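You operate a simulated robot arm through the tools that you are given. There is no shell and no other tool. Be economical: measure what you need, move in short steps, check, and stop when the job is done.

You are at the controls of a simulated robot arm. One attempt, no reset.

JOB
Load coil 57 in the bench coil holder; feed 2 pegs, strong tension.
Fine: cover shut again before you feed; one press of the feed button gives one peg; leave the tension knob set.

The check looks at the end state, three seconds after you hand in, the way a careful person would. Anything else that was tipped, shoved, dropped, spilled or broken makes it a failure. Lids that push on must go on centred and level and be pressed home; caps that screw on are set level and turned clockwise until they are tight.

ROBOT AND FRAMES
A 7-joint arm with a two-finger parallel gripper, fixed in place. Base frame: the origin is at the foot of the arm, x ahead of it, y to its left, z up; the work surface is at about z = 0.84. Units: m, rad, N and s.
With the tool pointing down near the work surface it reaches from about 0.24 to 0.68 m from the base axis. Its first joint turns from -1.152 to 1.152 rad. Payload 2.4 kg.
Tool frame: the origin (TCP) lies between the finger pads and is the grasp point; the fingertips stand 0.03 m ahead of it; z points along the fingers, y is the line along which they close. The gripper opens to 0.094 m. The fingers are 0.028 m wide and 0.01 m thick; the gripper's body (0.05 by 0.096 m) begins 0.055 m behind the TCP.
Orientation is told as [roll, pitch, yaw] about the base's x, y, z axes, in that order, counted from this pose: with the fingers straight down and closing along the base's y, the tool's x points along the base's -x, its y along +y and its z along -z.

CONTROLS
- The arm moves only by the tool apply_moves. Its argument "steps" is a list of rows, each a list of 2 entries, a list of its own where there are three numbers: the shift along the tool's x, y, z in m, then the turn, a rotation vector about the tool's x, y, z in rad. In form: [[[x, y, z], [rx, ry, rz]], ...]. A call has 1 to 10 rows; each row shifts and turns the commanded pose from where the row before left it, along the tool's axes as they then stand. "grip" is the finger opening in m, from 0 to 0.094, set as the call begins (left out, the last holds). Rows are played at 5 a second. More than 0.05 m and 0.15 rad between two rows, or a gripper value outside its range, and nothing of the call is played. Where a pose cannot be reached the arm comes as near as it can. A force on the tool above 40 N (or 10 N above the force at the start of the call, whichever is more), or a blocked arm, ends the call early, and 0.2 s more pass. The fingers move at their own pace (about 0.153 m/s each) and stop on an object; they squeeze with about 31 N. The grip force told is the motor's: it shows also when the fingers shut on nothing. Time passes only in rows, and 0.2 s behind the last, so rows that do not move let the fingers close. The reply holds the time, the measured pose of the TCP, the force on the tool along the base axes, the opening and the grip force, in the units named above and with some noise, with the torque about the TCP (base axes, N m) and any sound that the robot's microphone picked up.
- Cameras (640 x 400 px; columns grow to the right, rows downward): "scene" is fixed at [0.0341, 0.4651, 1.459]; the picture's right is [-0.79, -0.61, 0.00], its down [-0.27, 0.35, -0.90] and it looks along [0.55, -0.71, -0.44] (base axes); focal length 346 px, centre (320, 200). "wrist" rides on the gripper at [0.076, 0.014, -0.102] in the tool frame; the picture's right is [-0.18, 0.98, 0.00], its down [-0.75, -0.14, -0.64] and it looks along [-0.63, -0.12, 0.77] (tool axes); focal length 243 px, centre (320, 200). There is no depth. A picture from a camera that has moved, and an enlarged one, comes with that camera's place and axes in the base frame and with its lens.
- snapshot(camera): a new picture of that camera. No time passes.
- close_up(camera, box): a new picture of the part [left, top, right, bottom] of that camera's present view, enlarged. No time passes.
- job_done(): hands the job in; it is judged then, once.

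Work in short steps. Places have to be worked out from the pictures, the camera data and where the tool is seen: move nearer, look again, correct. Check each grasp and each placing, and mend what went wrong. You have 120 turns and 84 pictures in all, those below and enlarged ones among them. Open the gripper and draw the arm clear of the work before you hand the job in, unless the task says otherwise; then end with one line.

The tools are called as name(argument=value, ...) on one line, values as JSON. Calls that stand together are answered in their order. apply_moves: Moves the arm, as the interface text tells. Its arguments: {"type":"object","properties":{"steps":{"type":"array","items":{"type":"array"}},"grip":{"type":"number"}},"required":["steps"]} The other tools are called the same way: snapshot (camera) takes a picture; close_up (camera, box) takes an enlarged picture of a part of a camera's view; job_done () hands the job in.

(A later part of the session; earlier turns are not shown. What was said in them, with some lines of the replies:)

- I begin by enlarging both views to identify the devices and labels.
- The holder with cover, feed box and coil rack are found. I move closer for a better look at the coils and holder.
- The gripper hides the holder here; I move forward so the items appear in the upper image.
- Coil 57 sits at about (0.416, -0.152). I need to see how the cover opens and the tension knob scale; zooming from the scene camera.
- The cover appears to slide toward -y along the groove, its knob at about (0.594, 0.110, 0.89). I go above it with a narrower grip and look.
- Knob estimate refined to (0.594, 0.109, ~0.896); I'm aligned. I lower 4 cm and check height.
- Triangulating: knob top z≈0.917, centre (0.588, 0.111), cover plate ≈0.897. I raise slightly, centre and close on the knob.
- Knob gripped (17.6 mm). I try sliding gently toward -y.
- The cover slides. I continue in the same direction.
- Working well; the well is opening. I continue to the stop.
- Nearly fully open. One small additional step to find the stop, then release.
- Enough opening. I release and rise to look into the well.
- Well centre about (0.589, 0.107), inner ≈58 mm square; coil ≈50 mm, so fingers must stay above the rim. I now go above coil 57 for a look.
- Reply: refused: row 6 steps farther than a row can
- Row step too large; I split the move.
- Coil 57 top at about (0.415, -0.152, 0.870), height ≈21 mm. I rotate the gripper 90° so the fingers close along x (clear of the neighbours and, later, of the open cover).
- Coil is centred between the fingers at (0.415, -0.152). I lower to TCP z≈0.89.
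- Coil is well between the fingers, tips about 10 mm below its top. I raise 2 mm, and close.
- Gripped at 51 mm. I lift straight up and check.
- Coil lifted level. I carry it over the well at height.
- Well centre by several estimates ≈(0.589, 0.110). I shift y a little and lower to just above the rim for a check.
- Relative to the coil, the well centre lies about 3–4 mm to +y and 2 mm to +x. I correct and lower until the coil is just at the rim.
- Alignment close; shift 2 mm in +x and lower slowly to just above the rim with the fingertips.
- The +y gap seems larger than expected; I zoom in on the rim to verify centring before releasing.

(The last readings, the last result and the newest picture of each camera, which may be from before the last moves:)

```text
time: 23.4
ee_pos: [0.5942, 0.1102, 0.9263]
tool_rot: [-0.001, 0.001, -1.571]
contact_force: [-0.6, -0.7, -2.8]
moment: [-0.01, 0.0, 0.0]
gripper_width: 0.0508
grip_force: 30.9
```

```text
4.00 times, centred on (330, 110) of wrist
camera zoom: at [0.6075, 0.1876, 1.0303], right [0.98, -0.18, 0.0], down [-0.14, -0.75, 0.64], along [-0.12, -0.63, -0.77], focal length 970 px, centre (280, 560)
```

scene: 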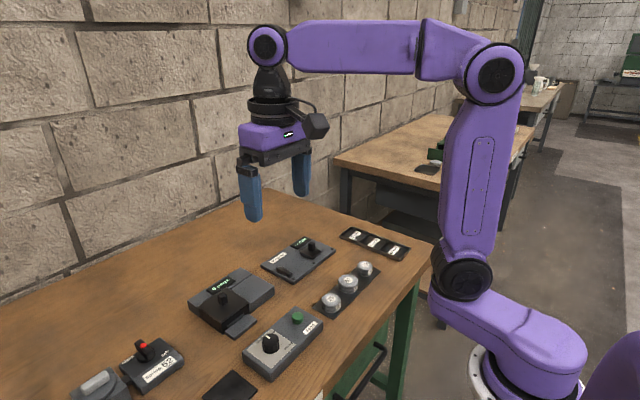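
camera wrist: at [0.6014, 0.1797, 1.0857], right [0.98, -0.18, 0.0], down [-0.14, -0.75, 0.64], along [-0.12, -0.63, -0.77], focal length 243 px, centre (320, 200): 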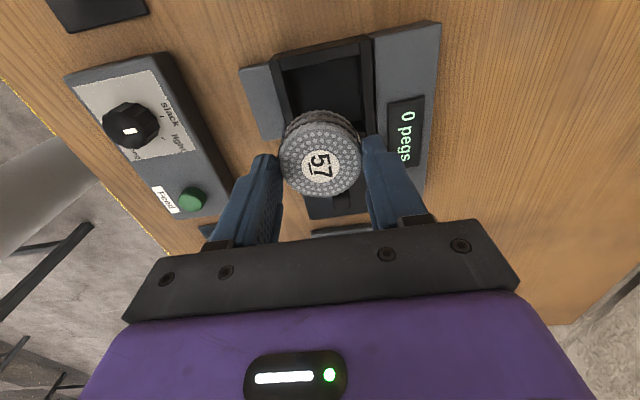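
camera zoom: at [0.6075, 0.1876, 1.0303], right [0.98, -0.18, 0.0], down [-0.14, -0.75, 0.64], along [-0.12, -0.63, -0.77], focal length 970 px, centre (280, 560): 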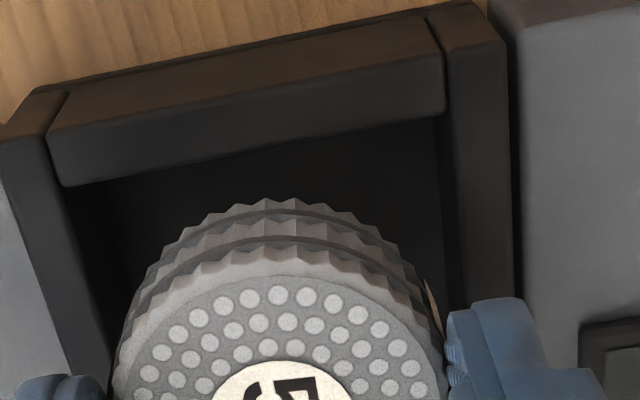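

Wrist view gives the coil within ~2 mm of the well centre. I lower in tiny steps, watching force.

apply_moves(steps=[[[0.001, 0, 0.001], [0, 0, 0]], [[0, 0, 0.002], [0, 0, 0]], [[0, 0, 0.002], [0, 0, 0]], [[0, 0, 0], [0, 0, 0]]])

close_up(camera="scene", box=[200, 265, 260, 325])

close_up(camera="wrist", box=[230, 50, 410, 170])

```text
time: 24.4
ee_pos: [0.595, 0.1121, 0.9222]
tool_rot: [-0.001, -0.001, -1.57]
contact_force: [0.2, 0.2, -1.9]
moment: [0.04, -0.05, -0.01]
gripper_width: 0.0507
grip_force: 30.9
```

```text
6.67 times, centred on (230, 295) of scene
camera zoom: at [0.0342, 0.4651, 1.459], right [-0.79, -0.61, 0.0], down [-0.27, 0.35, -0.9], along [0.55, -0.71, -0.44], focal length 2306 px, centre (920, -433)
```

zoom: 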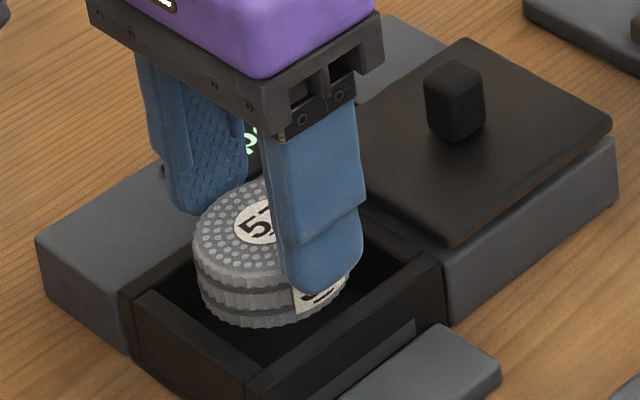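

```text
3.33 times, centred on (320, 110) of wrist
camera zoom: at [0.6076, 0.1887, 1.0249], right [0.98, -0.18, 0.0], down [-0.14, -0.75, 0.64], along [-0.12, -0.63, -0.77], focal length 809 px, centre (320, 500)
```

zoom: 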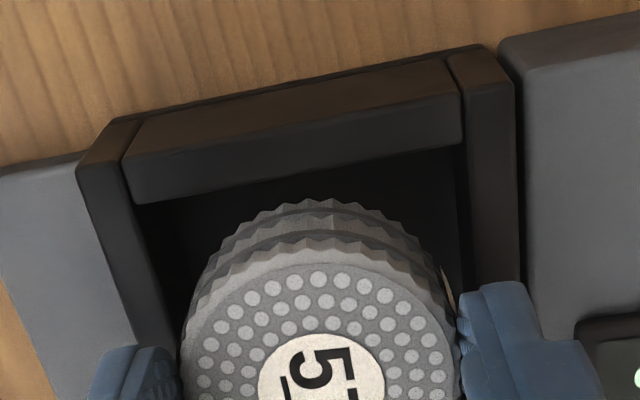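

Comparing both cameras, the rim is nearer z≈0.875, inner area x 0.562–0.623, y 0.077–0.143 (centre 0.593, 0.110). I nudge and lower another ~13 mm in small steps.

apply_moves(steps=[[[-0.003, -0.002, 0.003], [0, 0, 0]], [[0, 0, 0.003], [0, 0, 0]], [[0, 0, 0.003], [0, 0, 0]], [[0, 0, 0.002], [0, 0, 0]], [[0, 0, 0], [0, 0, 0]]])

close_up(camera="scene", box=[200, 265, 260, 325])

close_up(camera="wrist", box=[230, 70, 410, 190])

```text
time: 25.6
ee_pos: [0.5913, 0.1088, 0.9109]
tool_rot: [-0.001, 0.0, -1.57]
contact_force: [-0.4, 0.2, -1.5]
moment: [0.02, 0.02, -0.06]
gripper_width: 0.0508
grip_force: 30.9
```

```text
6.67 times, centred on (230, 295) of scene
camera zoom: at [0.0342, 0.4651, 1.459], right [-0.79, -0.61, 0.0], down [-0.27, 0.35, -0.9], along [0.55, -0.71, -0.44], focal length 2306 px, centre (920, -433)
```

zoom: 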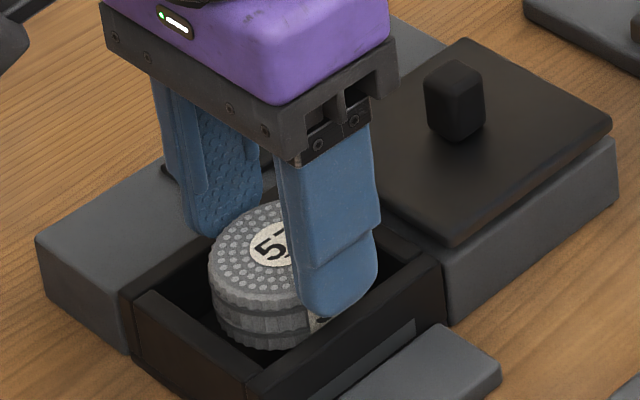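

```text
3.33 times, centred on (320, 130) of wrist
camera zoom: at [0.6054, 0.1857, 1.0138], right [0.98, -0.18, 0.0], down [-0.14, -0.75, 0.64], along [-0.12, -0.63, -0.77], focal length 809 px, centre (320, 433)
```

zoom: 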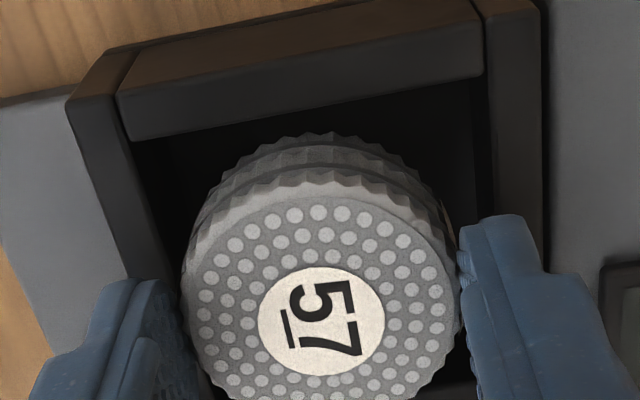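

Centred within ~2 mm. I lower a few mm more until the tips near the rim.

apply_moves(steps=[[[0.0005, 0.0015, 0.001], [0, 0, 0]], [[0, 0, 0.001], [0, 0, 0]], [[0, 0, 0.001], [0, 0, 0]], [[0, 0, 0.001], [0, 0, 0]], [[0, 0, 0], [0, 0, 0]]])

close_up(camera="scene", box=[200, 265, 260, 325])

```text
time: 26.8
ee_pos: [0.5942, 0.1098, 0.9062]
tool_rot: [0.0, 0.0, -1.571]
contact_force: [-0.2, 0.9, -1.9]
moment: [-0.01, -0.03, 0.02]
gripper_width: 0.0509
grip_force: 31.0
```

```text
6.67 times, centred on (230, 295) of scene
camera zoom: at [0.0342, 0.4651, 1.459], right [-0.79, -0.61, 0.0], down [-0.27, 0.35, -0.9], along [0.55, -0.71, -0.44], focal length 2306 px, centre (920, -433)
```

zoom: 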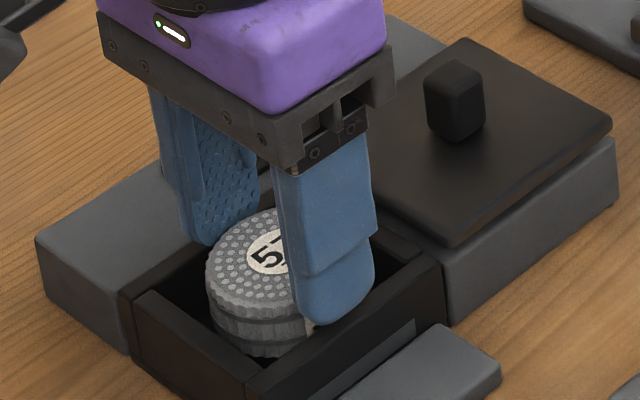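

Coil is well inside the well. I release it with a modest opening.

apply_moves(steps=[[[0, -0.001, 0], [0, 0, 0]], [[0, 0, 0], [0, 0, 0]], [[0, 0, 0], [0, 0, 0]], [[0, 0, -0.03], [0, 0, 0]], [[0, 0, -0.04], [0, 0, 0]], [[0, 0, -0.04], [0, 0, 0]]], grip=0.07)

close_up(camera="scene", box=[190, 255, 280, 335])

close_up(camera="wrist", box=[220, 40, 440, 200])

```text
time: 28.2
ee_pos: [0.5913, 0.1097, 1.0185]
tool_rot: [0.0, 0.002, -1.57]
contact_force: [-0.1, -0.9, 0.0]
moment: [-0.01, -0.02, 0.0]
gripper_width: 0.07
grip_force: 0.1
```

```text
5.00 times, centred on (235, 295) of scene
camera zoom: at [0.0341, 0.4651, 1.459], right [-0.79, -0.61, 0.0], down [-0.27, 0.35, -0.9], along [0.55, -0.71, -0.44], focal length 1730 px, centre (745, -275)
```

zoom: 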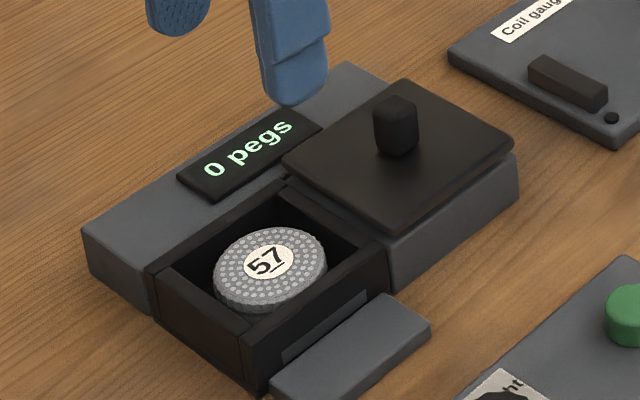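

```text
2.50 times, centred on (330, 120) of wrist
camera zoom: at [0.6051, 0.1854, 1.1206], right [0.98, -0.18, 0.0], down [-0.14, -0.75, 0.64], along [-0.12, -0.63, -0.77], focal length 606 px, centre (295, 400)
```

zoom: 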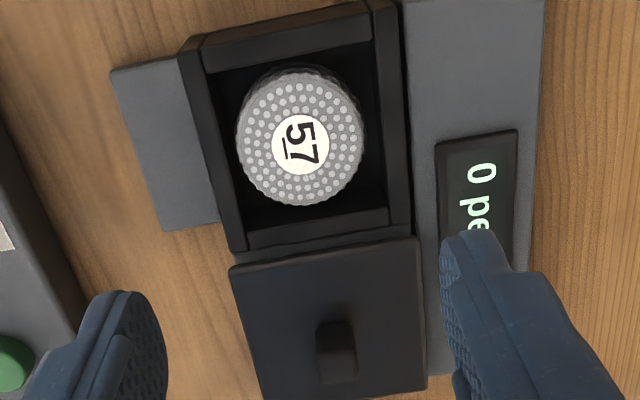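

Coil 57 lies flat in the well. I rotate back to yaw 0, moving above the cover knob (≈0.589, 0.026).

apply_moves(steps=[[[0, 0, 0], [0, 0, -0.1428]], [[0, 0, 0], [0, 0, -0.1428]], [[0, 0, 0], [0, 0, -0.1428]], [[0, 0, 0], [0, 0, -0.1428]], [[0, 0, 0], [0, 0, -0.1428]], [[0, 0, 0], [0, 0, -0.1428]], [[0, 0, 0], [0, 0, -0.1428]], [[0, 0, 0], [0, 0, -0.1428]], [[0, 0, 0], [0, 0, -0.1428]], [[0, 0, 0], [0, 0, -0.1428]]], grip=0.05)

apply_moves(steps=[[[0, 0, 0], [0, 0, -0.1428]], [[0.001, -0.042, 0], [0, 0, 0]], [[0.001, -0.042, 0], [0, 0, 0]], [[0, 0, 0.035], [0, 0, 0]], [[0, 0, 0.03], [0, 0, 0]], [[0, 0, 0], [0, 0, 0]]])

close_up(camera="wrist", box=[200, 60, 440, 210])

```text
time: 30.4
ee_pos: [0.5925, 0.1108, 1.0171]
tool_rot: [-0.002, -0.001, -0.141]
contact_force: [0.8, -0.7, 0.4]
moment: [0.01, -0.01, 0.01]
gripper_width: 0.0498
grip_force: 0.1
```

```text
time: 31.8
ee_pos: [0.591, 0.0262, 0.9528]
tool_rot: [0.0, 0.0, 0.0]
contact_force: [-0.3, -0.7, -0.7]
moment: [0.02, -0.02, 0.03]
gripper_width: 0.0499
grip_force: 0.0
```

```text
2.67 times, centred on (320, 135) of wrist
camera zoom: at [0.514, 0.0405, 1.0552], right [0.18, 0.98, 0.0], down [0.75, -0.14, 0.64], along [0.63, -0.12, -0.77], focal length 647 px, centre (320, 373)
```

zoom: 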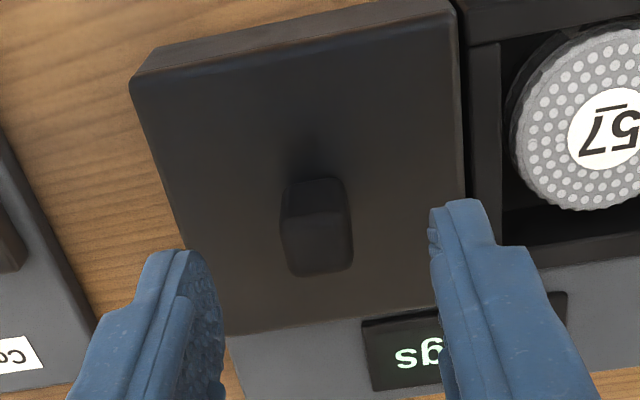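

Knob between fingers; lower and grip it as before.

apply_moves(steps=[[[0, 0, 0.012], [0, 0, 0]], [[0, 0, 0.01], [0, 0, 0]], [[0, 0, 0], [0, 0, 0]]])

apply_moves(steps=[[[0, 0, 0], [0, 0, 0]], [[0, 0, 0], [0, 0, 0]], [[0, 0.001, 0], [0, 0, 0]]], grip=0.0)

```text
time: 32.6
ee_pos: [0.5918, 0.0265, 0.9306]
tool_rot: [-0.001, 0.001, -0.001]
contact_force: [-0.1, -0.7, -0.5]
moment: [0.05, 0.02, 0.04]
gripper_width: 0.05
grip_force: 0.0
```

```text
time: 33.4
ee_pos: [0.5909, 0.0277, 0.9309]
tool_rot: [0.0, -0.001, 0.001]
contact_force: [2.1, -0.7, -1.2]
moment: [-0.05, 0.3, 0.0]
gripper_width: 0.0178
grip_force: 45.6
```

Gripped. I slide the cover back toward +y, 83 mm total, in steps.

apply_moves(steps=[[[0, 0.008, 0], [0, 0, 0]], [[0, 0.008, 0], [0, 0, 0]], [[0, 0.008, 0], [0, 0, 0]], [[0, 0.008, 0], [0, 0, 0]], [[0, 0.008, 0], [0, 0, 0]], [[0, 0.008, 0], [0, 0, 0]], [[0, 0.008, 0], [0, 0, 0]], [[0, 0.008, 0], [0, 0, 0]], [[0, 0.008, 0], [0, 0, 0]]])

apply_moves(steps=[[[0, 0.004, 0], [0, 0, 0]], [[0, 0.003, 0], [0, 0, 0]], [[0, 0.002, 0], [0, 0, 0]], [[0, 0.002, 0], [0, 0, 0]], [[0, 0.002, 0], [0, 0, 0]], [[0, 0, 0], [0, 0, 0]]])

close_up(camera="scene", box=[180, 240, 290, 345])

```text
time: 35.4
ee_pos: [0.5902, 0.0992, 0.9302]
tool_rot: [-0.001, -0.001, -0.001]
contact_force: [2.8, 0.2, -1.9]
moment: [-0.08, -0.26, -0.07]
gripper_width: 0.0175
grip_force: 44.7
```

```text
time: 36.8
ee_pos: [0.5903, 0.1111, 0.9314]
tool_rot: [-0.003, 0.0, -0.002]
contact_force: [-0.8, -10.2, 6.1]
moment: [-0.33, -0.95, 0.1]
gripper_width: 0.0175
grip_force: 45.4
```

```text
3.81 times, centred on (235, 292) of scene
camera zoom: at [0.034, 0.4648, 1.4591], right [-0.79, -0.61, 0.0], down [-0.27, 0.35, -0.9], along [0.55, -0.71, -0.44], focal length 1318 px, centre (644, -152)
```

zoom: 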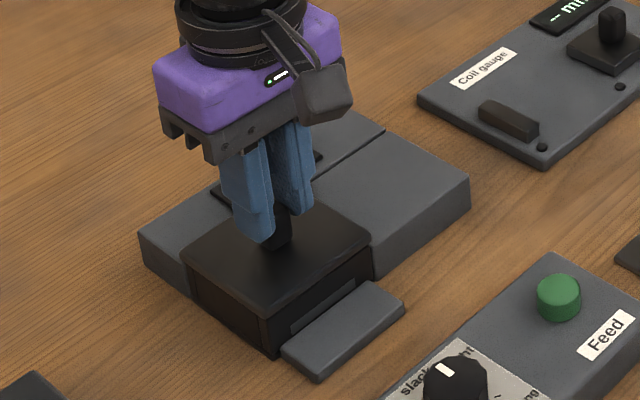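

Stop reached (−10 N at y=0.111): cover shut. Release, rise, and move above the tension knob for inspection.

apply_moves(steps=[[[0, -0.002, 0], [0, 0, 0]], [[0, 0, 0], [0, 0, 0]], [[0, 0, 0], [0, 0, 0]], [[0, 0, -0.03], [0, 0, 0]], [[0, 0, -0.04], [0, 0, 0]], [[0.04, 0, -0.02], [0, 0, 0]], [[0.045, 0, 0], [0, 0, 0]], [[0.045, 0.005, 0], [0, 0, 0]], [[0.035, 0.005, 0], [0, 0, 0]]], grip=0.05)

snapshot(camera="wrist")

close_up(camera="scene", box=[180, 270, 330, 385])

```text
time: 38.8
ee_pos: [0.4238, 0.1202, 1.0197]
tool_rot: [0.0, 0.001, 0.001]
contact_force: [0.9, 0.4, -0.3]
moment: [-0.01, 0.01, 0.02]
gripper_width: 0.0501
grip_force: 0.1
```

```text
30 pictures are left
camera wrist: at [0.3468, 0.1347, 1.1231], right [0.18, 0.98, 0.0], down [0.75, -0.14, 0.64], along [0.63, -0.12, -0.77], focal length 243 px, centre (320, 200)
```

wrist: 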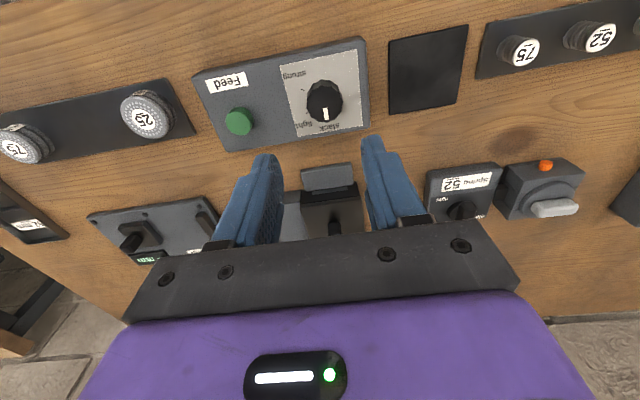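

```text
3.48 times, centred on (255, 328) of scene
camera zoom: at [0.0342, 0.4651, 1.459], right [-0.79, -0.61, 0.0], down [-0.27, 0.35, -0.9], along [0.55, -0.71, -0.44], focal length 1203 px, centre (546, -244)
```

zoom: 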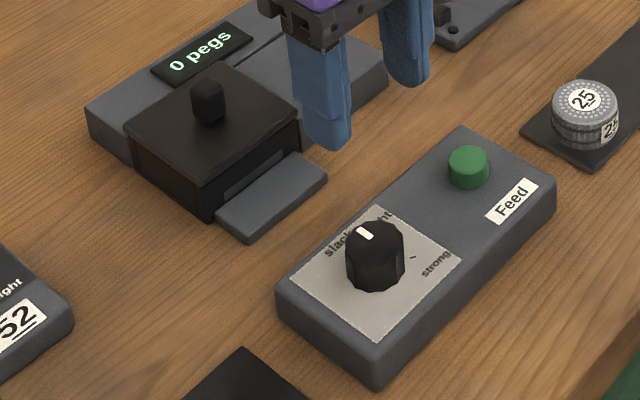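

Zoom on the knob scale from the wrist view.

close_up(camera="wrist", box=[270, 30, 390, 140])

```text
3.64 times, centred on (330, 85) of wrist
camera zoom: at [0.3468, 0.1347, 1.1231], right [0.18, 0.98, 0.0], down [0.75, -0.14, 0.64], along [0.63, -0.12, -0.77], focal length 882 px, centre (284, 618)
```

zoom: 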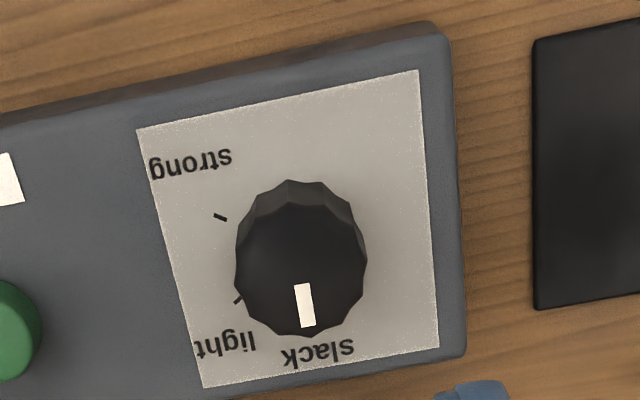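

Knob centre (0.4238, 0.1243), top z 0.893; pointer along +x (slack), light ≈59°, strong ≈115–120° clockwise. I pre-rotate −0.52 rad, descend and grip the knob.

apply_moves(steps=[[[0, 0.0041, 0], [0, 0, 0]], [[0, 0, 0], [0, 0, -0.13]], [[0, 0, 0], [0, 0, -0.13]], [[0, 0, 0], [0, 0, -0.13]], [[0, 0, 0], [0, 0, -0.13]], [[0, 0, 0.04], [0, 0, 0]], [[0, 0, 0.035], [0, 0, 0]], [[0, 0, 0.02], [0, 0, 0]], [[0, 0, 0.013], [0, 0, 0]], [[0, 0, 0.005], [0, 0, 0]]])

close_up(camera="scene", box=[230, 285, 320, 375])

```text
time: 41.0
ee_pos: [0.4257, 0.1233, 0.9083]
tool_rot: [0.001, 0.0, 0.521]
contact_force: [-0.4, 0.0, -0.2]
moment: [0.03, 0.01, 0.0]
gripper_width: 0.0499
grip_force: 0.0
```

```text
4.44 times, centred on (275, 330) of scene
camera zoom: at [0.0341, 0.4651, 1.459], right [-0.79, -0.61, 0.0], down [-0.27, 0.35, -0.9], along [0.55, -0.71, -0.44], focal length 1537 px, centre (520, -378)
```

zoom: 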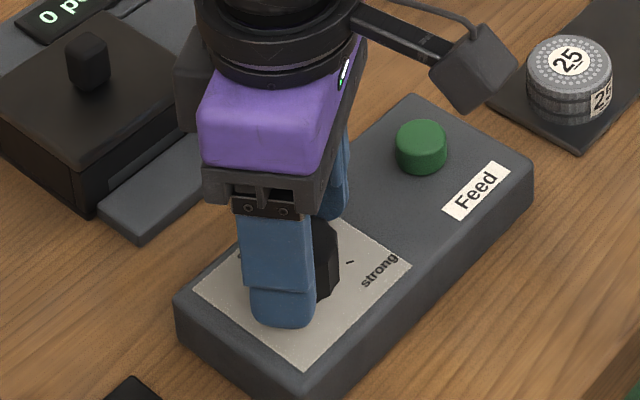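

Fingers straddle the knob, tips clear of the panel. I close on it.

apply_moves(steps=[[[0, 0, 0], [0, 0, 0]], [[0, 0, 0], [0, 0, 0]], [[0, 0, 0], [0, 0, 0]]], grip=0.01)

```text
time: 41.8
ee_pos: [0.4249, 0.1251, 0.9077]
tool_rot: [0.001, -0.001, 0.521]
contact_force: [-5.9, 11.4, -5.1]
moment: [0.67, -0.4, 0.05]
gripper_width: 0.0333
grip_force: 45.4
```

Slight side force (knob about 2 mm toward tool +y); I shift to relieve it and turn clockwise the first part.

apply_moves(steps=[[[0, 0.0015, 0], [0, 0, 0]], [[0, 0, 0], [0, 0, 0]]])

apply_moves(steps=[[[0, 0, 0], [0, 0, 0.1]], [[0, 0, 0], [0, 0, 0.1]], [[0, 0, 0], [0, 0, 0.1]], [[0, 0, 0], [0, 0, 0]]])

```text
time: 42.4
ee_pos: [0.4241, 0.1242, 0.9064]
tool_rot: [0.001, 0.0, 0.52]
contact_force: [2.1, 4.0, -0.3]
moment: [-0.46, 0.82, 0.05]
gripper_width: 0.0334
grip_force: 45.4
```

```text
time: 43.4
ee_pos: [0.4248, 0.1245, 0.9067]
tool_rot: [0.0, -0.001, 0.218]
contact_force: [0.6, -5.4, 7.0]
moment: [-0.22, 0.2, 0.02]
gripper_width: 0.0331
grip_force: 44.9
```

Turning easily with low torque. I continue 1.2 rad more, then look.

apply_moves(steps=[[[0, 0, 0], [0, 0, 0.12]], [[0, 0, 0], [0, 0, 0.12]], [[0, 0, 0], [0, 0, 0.12]], [[0, 0, 0], [0, 0, 0.12]], [[0, 0, 0], [0, 0, 0.12]], [[0, 0, 0], [0, 0, 0.12]], [[0, 0, 0], [0, 0, 0.12]], [[0, 0, 0], [0, 0, 0.12]], [[0, 0, 0], [0, 0, 0.12]], [[0, 0, 0], [0, 0, 0.12]]])

apply_moves(steps=[[[0, 0, 0], [0, 0, 0.12]], [[0, 0, 0], [0, 0, 0.12]], [[0, 0, 0], [0, 0, 0.12]], [[0, 0, 0], [0, 0, 0.12]], [[0, 0, 0], [0, 0, 0]]])

close_up(camera="scene", box=[230, 285, 320, 375])

```text
time: 45.6
ee_pos: [0.4253, 0.1258, 0.9074]
tool_rot: [0.002, 0.0, -0.985]
contact_force: [3.8, -18.1, 2.7]
moment: [-0.21, 0.08, -0.03]
gripper_width: 0.0336
grip_force: 44.6
```

```text
time: 46.8
ee_pos: [0.4252, 0.1257, 0.9074]
tool_rot: [0.0, 0.001, -1.462]
contact_force: [6.0, -17.6, -4.3]
moment: [-0.45, -0.26, -0.04]
gripper_width: 0.0334
grip_force: 44.8
```

```text
4.44 times, centred on (275, 330) of scene
camera zoom: at [0.0344, 0.4647, 1.4592], right [-0.79, -0.61, 0.0], down [-0.27, 0.35, -0.9], along [0.55, -0.71, -0.44], focal length 1537 px, centre (520, -378)
```

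zoom: 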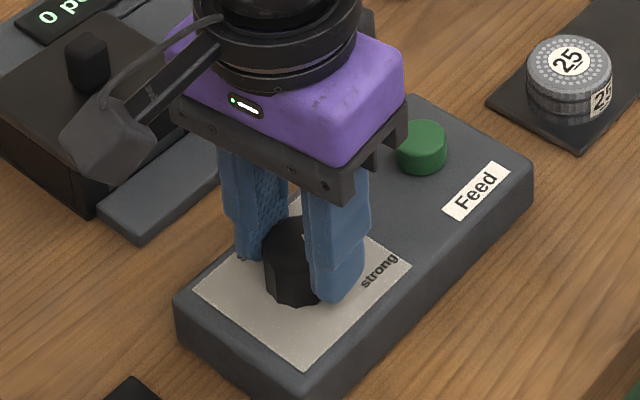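

Rotated 1.98 rad. I release (shifting 2 mm to relieve side load first), rise and inspect the pointer.

apply_moves(steps=[[[-0.002, 0, 0], [0, 0, 0]], [[0, 0, 0], [0, 0, 0]]])

apply_moves(steps=[[[0, 0, 0], [0, 0, 0]], [[0, 0, 0], [0, 0, 0]], [[0, 0, -0.03], [0, 0, 0]], [[0, 0, -0.04], [0, 0, 0]], [[0, 0, -0.04], [0, 0, 0]]], grip=0.055)

close_up(camera="wrist", box=[240, 40, 400, 160])

close_up(camera="scene", box=[240, 295, 320, 375])

```text
time: 47.4
ee_pos: [0.425, 0.1249, 0.9066]
tool_rot: [-0.002, 0.002, -1.459]
contact_force: [7.2, -1.1, -18.9]
moment: [-0.32, -0.29, 0.0]
gripper_width: 0.0331
grip_force: 44.6
```

```text
time: 48.6
ee_pos: [0.4241, 0.1244, 1.0174]
tool_rot: [-0.002, 0.001, -1.459]
contact_force: [-0.8, -0.1, 0.3]
moment: [-0.02, -0.01, -0.04]
gripper_width: 0.0551
grip_force: 0.0
```

```text
3.33 times, centred on (320, 100) of wrist
camera zoom: at [0.4295, 0.2015, 1.1207], right [1.0, -0.08, 0.0], down [-0.06, -0.76, 0.64], along [-0.05, -0.64, -0.77], focal length 809 px, centre (320, 533)
```

zoom: 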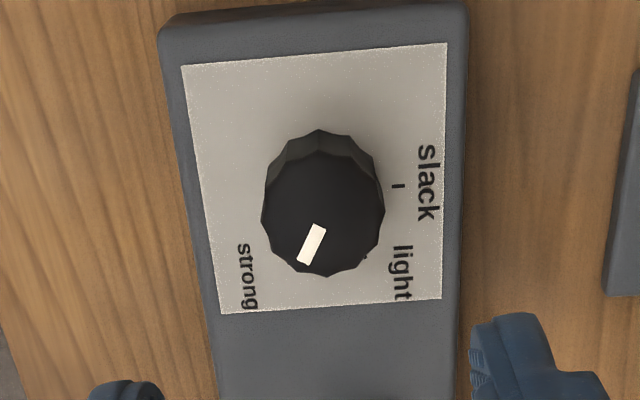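

```text
5.00 times, centred on (280, 335) of scene
camera zoom: at [0.0341, 0.4651, 1.459], right [-0.79, -0.61, 0.0], down [-0.27, 0.35, -0.9], along [0.55, -0.71, -0.44], focal length 1730 px, centre (520, -475)
```

zoom: 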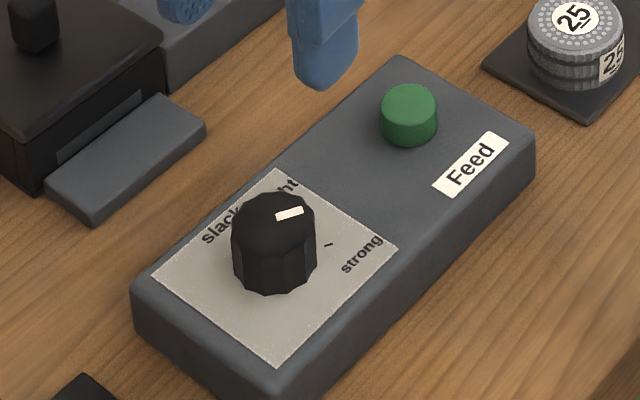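

Pointer is at ≈117°, near the strong tick. I turn the wrist back to yaw 0 to compare pointer and tick from the earlier viewpoint.

apply_moves(steps=[[[0, 0, 0], [0, 0, -0.146]], [[0, 0, 0], [0, 0, -0.146]], [[0, 0, 0], [0, 0, -0.146]], [[0, 0, 0], [0, 0, -0.146]], [[0, 0, 0], [0, 0, -0.146]], [[0, 0, 0], [0, 0, -0.146]], [[0, 0, 0], [0, 0, -0.146]], [[0, 0, 0], [0, 0, -0.146]], [[0, 0, 0], [0, 0, -0.146]], [[0, 0, 0], [0, 0, -0.146]]], grip=0.055)

close_up(camera="wrist", box=[270, 30, 390, 140])

```text
time: 50.8
ee_pos: [0.4249, 0.1244, 1.0168]
tool_rot: [-0.001, 0.0, 0.004]
contact_force: [-0.5, 0.2, 0.3]
moment: [0.01, 0.02, 0.01]
gripper_width: 0.055
grip_force: 0.0
```

```text
3.64 times, centred on (330, 85) of wrist
camera zoom: at [0.3482, 0.1376, 1.1201], right [0.18, 0.98, 0.0], down [0.75, -0.14, 0.64], along [0.63, -0.12, -0.77], focal length 882 px, centre (284, 618)
```

zoom: 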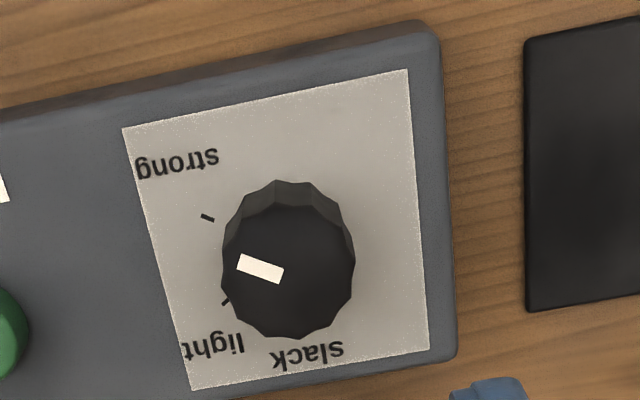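

Pointer (≈119°) matches the strong tick (≈118°). Now to the feed button at about (0.431, 0.033), with closed fingers, hovering above.

apply_moves(steps=[[[-0.003, -0.045, 0], [0, 0, 0]], [[-0.003, -0.0464, 0], [0, 0, 0]], [[0, 0, 0.04], [0, 0, 0]], [[0, 0, 0.035], [0, 0, 0]], [[0, 0, 0], [0, 0, 0]]], grip=0.0)

close_up(camera="wrist", box=[220, 60, 420, 200])

close_up(camera="scene", box=[180, 260, 340, 370])

```text
time: 52.0
ee_pos: [0.4303, 0.0336, 0.9404]
tool_rot: [0.0, 0.001, 0.001]
contact_force: [-0.4, 0.1, -0.3]
moment: [0.0, -0.02, 0.01]
gripper_width: 0.0001
grip_force: 31.0
```

```text
2.86 times, centred on (320, 130) of wrist
camera zoom: at [0.354, 0.0467, 1.044], right [0.18, 0.98, 0.0], down [0.75, -0.14, 0.64], along [0.63, -0.12, -0.77], focal length 693 px, centre (320, 400)
```

zoom: 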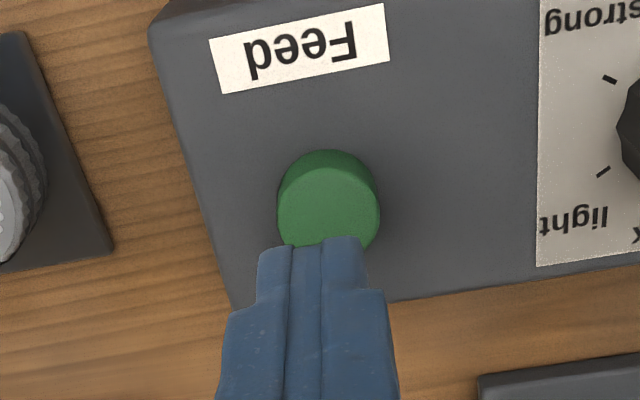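

```text
3.64 times, centred on (260, 315) of scene
camera zoom: at [0.0342, 0.4651, 1.459], right [-0.79, -0.61, 0.0], down [-0.27, 0.35, -0.9], along [0.55, -0.71, -0.44], focal length 1258 px, centre (538, -218)
```

zoom: 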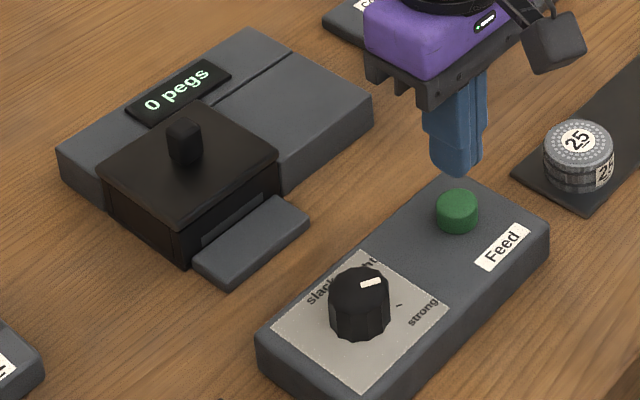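

Aligned within ~2 mm. I descend close to the button.

apply_moves(steps=[[[0.001, 0.001, 0.01], [0, 0, 0]], [[0, 0, 0.008], [0, 0, 0]], [[0, 0, 0.004], [0, 0, 0]], [[0, 0, 0], [0, 0, 0]]])

apply_moves(steps=[[[0, 0, 0.002], [0, 0, 0]], [[0, 0, 0.002], [0, 0, 0]], [[0, 0, 0], [0, 0, 0]]])

```text
time: 53.0
ee_pos: [0.4306, 0.0339, 0.9203]
tool_rot: [0.0, 0.0, 0.0]
contact_force: [-0.3, 0.1, -0.6]
moment: [-0.01, -0.01, -0.02]
gripper_width: 0.0
grip_force: 30.7
```

```text
time: 53.8
ee_pos: [0.4298, 0.0338, 0.9153]
tool_rot: [0.0, -0.001, -0.001]
contact_force: [-0.5, 0.3, -0.9]
moment: [-0.02, -0.01, 0.0]
gripper_width: 0.0002
grip_force: 30.8
```

No contact yet; continue in 2 mm steps.

apply_moves(steps=[[[0, 0, 0.002], [0, 0, 0]], [[0, 0, 0.002], [0, 0, 0]], [[0, 0, 0], [0, 0, 0]]])

```text
time: 54.6
ee_pos: [0.4301, 0.0336, 0.9121]
tool_rot: [0.0, 0.001, -0.001]
contact_force: [-0.8, -0.4, 1.7]
moment: [0.01, 0.04, -0.01]
gripper_width: 0.0
grip_force: 30.9
```

Light contact may be starting. Another 2 mm.

apply_moves(steps=[[[0, 0, 0.002], [0, 0, 0]], [[0, 0, 0], [0, 0, 0]]])

close_up(camera="scene", box=[180, 260, 340, 370])

```text
time: 55.2
ee_pos: [0.4305, 0.0327, 0.911]
tool_rot: [0.0, 0.001, -0.001]
contact_force: [-1.1, 1.5, 2.1]
moment: [0.01, 0.04, 0.01]
gripper_width: 0.0003
grip_force: 31.5
heard: click
```

```text
3.64 times, centred on (260, 315) of scene
camera zoom: at [0.0341, 0.4651, 1.459], right [-0.79, -0.61, 0.0], down [-0.27, 0.35, -0.9], along [0.55, -0.71, -0.44], focal length 1258 px, centre (538, -218)
```

zoom: 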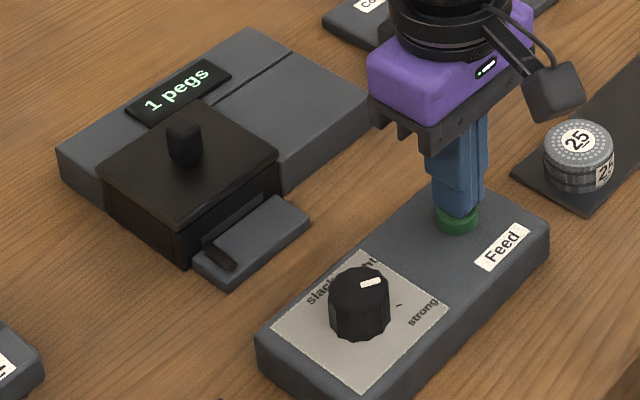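

Click heard and display reads 1 pegs. I lift fully to let the button return, wait, then press again once.

apply_moves(steps=[[[0, 0, -0.01], [0, 0, 0]], [[0, 0, -0.005], [0, 0, 0]], [[0, 0, 0], [0, 0, 0]], [[0, 0, 0], [0, 0, 0]], [[0, 0, 0], [0, 0, 0]], [[0, 0, 0], [0, 0, 0]]])

close_up(camera="scene", box=[180, 260, 340, 370])

```text
time: 56.6
ee_pos: [0.4301, 0.0331, 0.9249]
tool_rot: [0.0, -0.001, 0.0]
contact_force: [-0.2, -0.3, 0.2]
moment: [-0.01, 0.01, 0.0]
gripper_width: 0.0
grip_force: 30.4
```

```text
3.64 times, centred on (260, 315) of scene
camera zoom: at [0.0341, 0.4651, 1.459], right [-0.79, -0.61, 0.0], down [-0.27, 0.35, -0.9], along [0.55, -0.71, -0.44], focal length 1258 px, centre (538, -218)
```

zoom: 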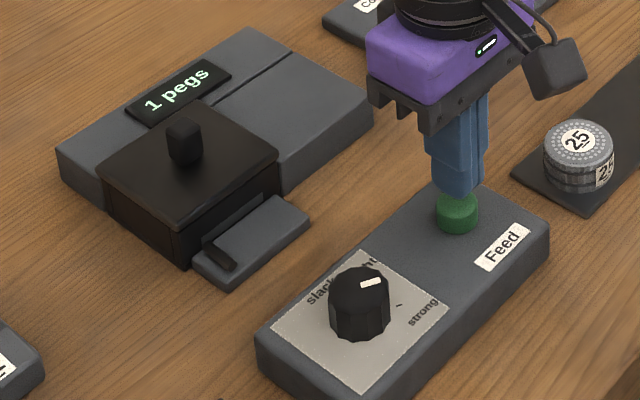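

One peg is out, display 1, button is up. Second press: descend the same 15 mm.

apply_moves(steps=[[[0, 0, 0.006], [0, 0, 0]], [[0, 0, 0.005], [0, 0, 0]], [[0, 0, 0.002], [0, 0, 0]], [[0, 0, 0.002], [0, 0, 0]], [[0, 0, 0], [0, 0, 0]]])

```text
time: 57.8
ee_pos: [0.4299, 0.034, 0.9106]
tool_rot: [-0.001, 0.0, -0.001]
contact_force: [-0.7, 1.2, 2.1]
moment: [0.0, 0.03, 0.01]
gripper_width: 0.0001
grip_force: 31.1
heard: click
```

One click heard. I rise clear and check the count.

apply_moves(steps=[[[0, 0, -0.01], [0, 0, 0]], [[0, 0, -0.03], [0, 0, 0]], [[0, 0, -0.04], [0, 0, 0]], [[0, 0, -0.04], [0, 0, 0]], [[0.03, 0, -0.03], [0, 0, 0]], [[0.03, 0, -0.03], [0, 0, 0]]], grip=0.08)

close_up(camera="scene", box=[180, 260, 340, 370])

snapshot(camera="scene")

```text
time: 59.2
ee_pos: [0.3705, 0.0331, 1.0889]
tool_rot: [0.0, -0.002, 0.0]
contact_force: [0.0, -0.7, 0.3]
moment: [0.0, -0.03, 0.01]
gripper_width: 0.0799
grip_force: 0.0
```

```text
3.64 times, centred on (260, 315) of scene
camera zoom: at [0.0342, 0.4651, 1.459], right [-0.79, -0.61, 0.0], down [-0.27, 0.35, -0.9], along [0.55, -0.71, -0.44], focal length 1258 px, centre (538, -218)
```

zoom: 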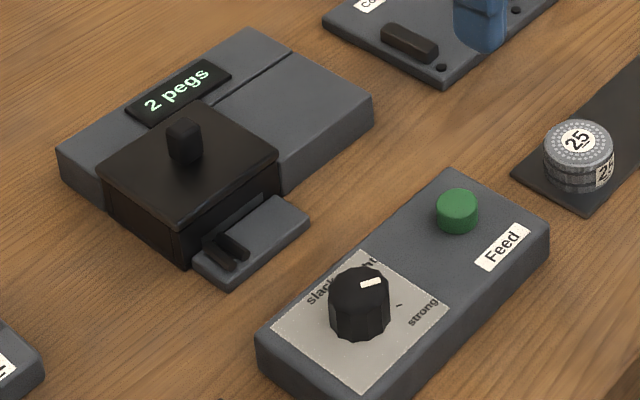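

```text
17 pictures are left
```

scene: 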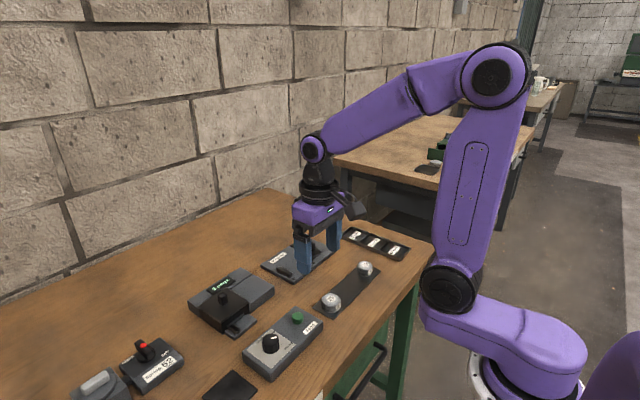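

The display reads 2 pegs, with two pegs on the chute, the cover shut, the knob on strong and the arm clear. I hand in.

job_done()

```text
The job is handed in.
```

Coil 57 is in the bench coil holder with the cover shut, the tension knob is left at strong, and 2 pegs are fed: two clicks, a "2 pegs" display and two pegs on the chute.
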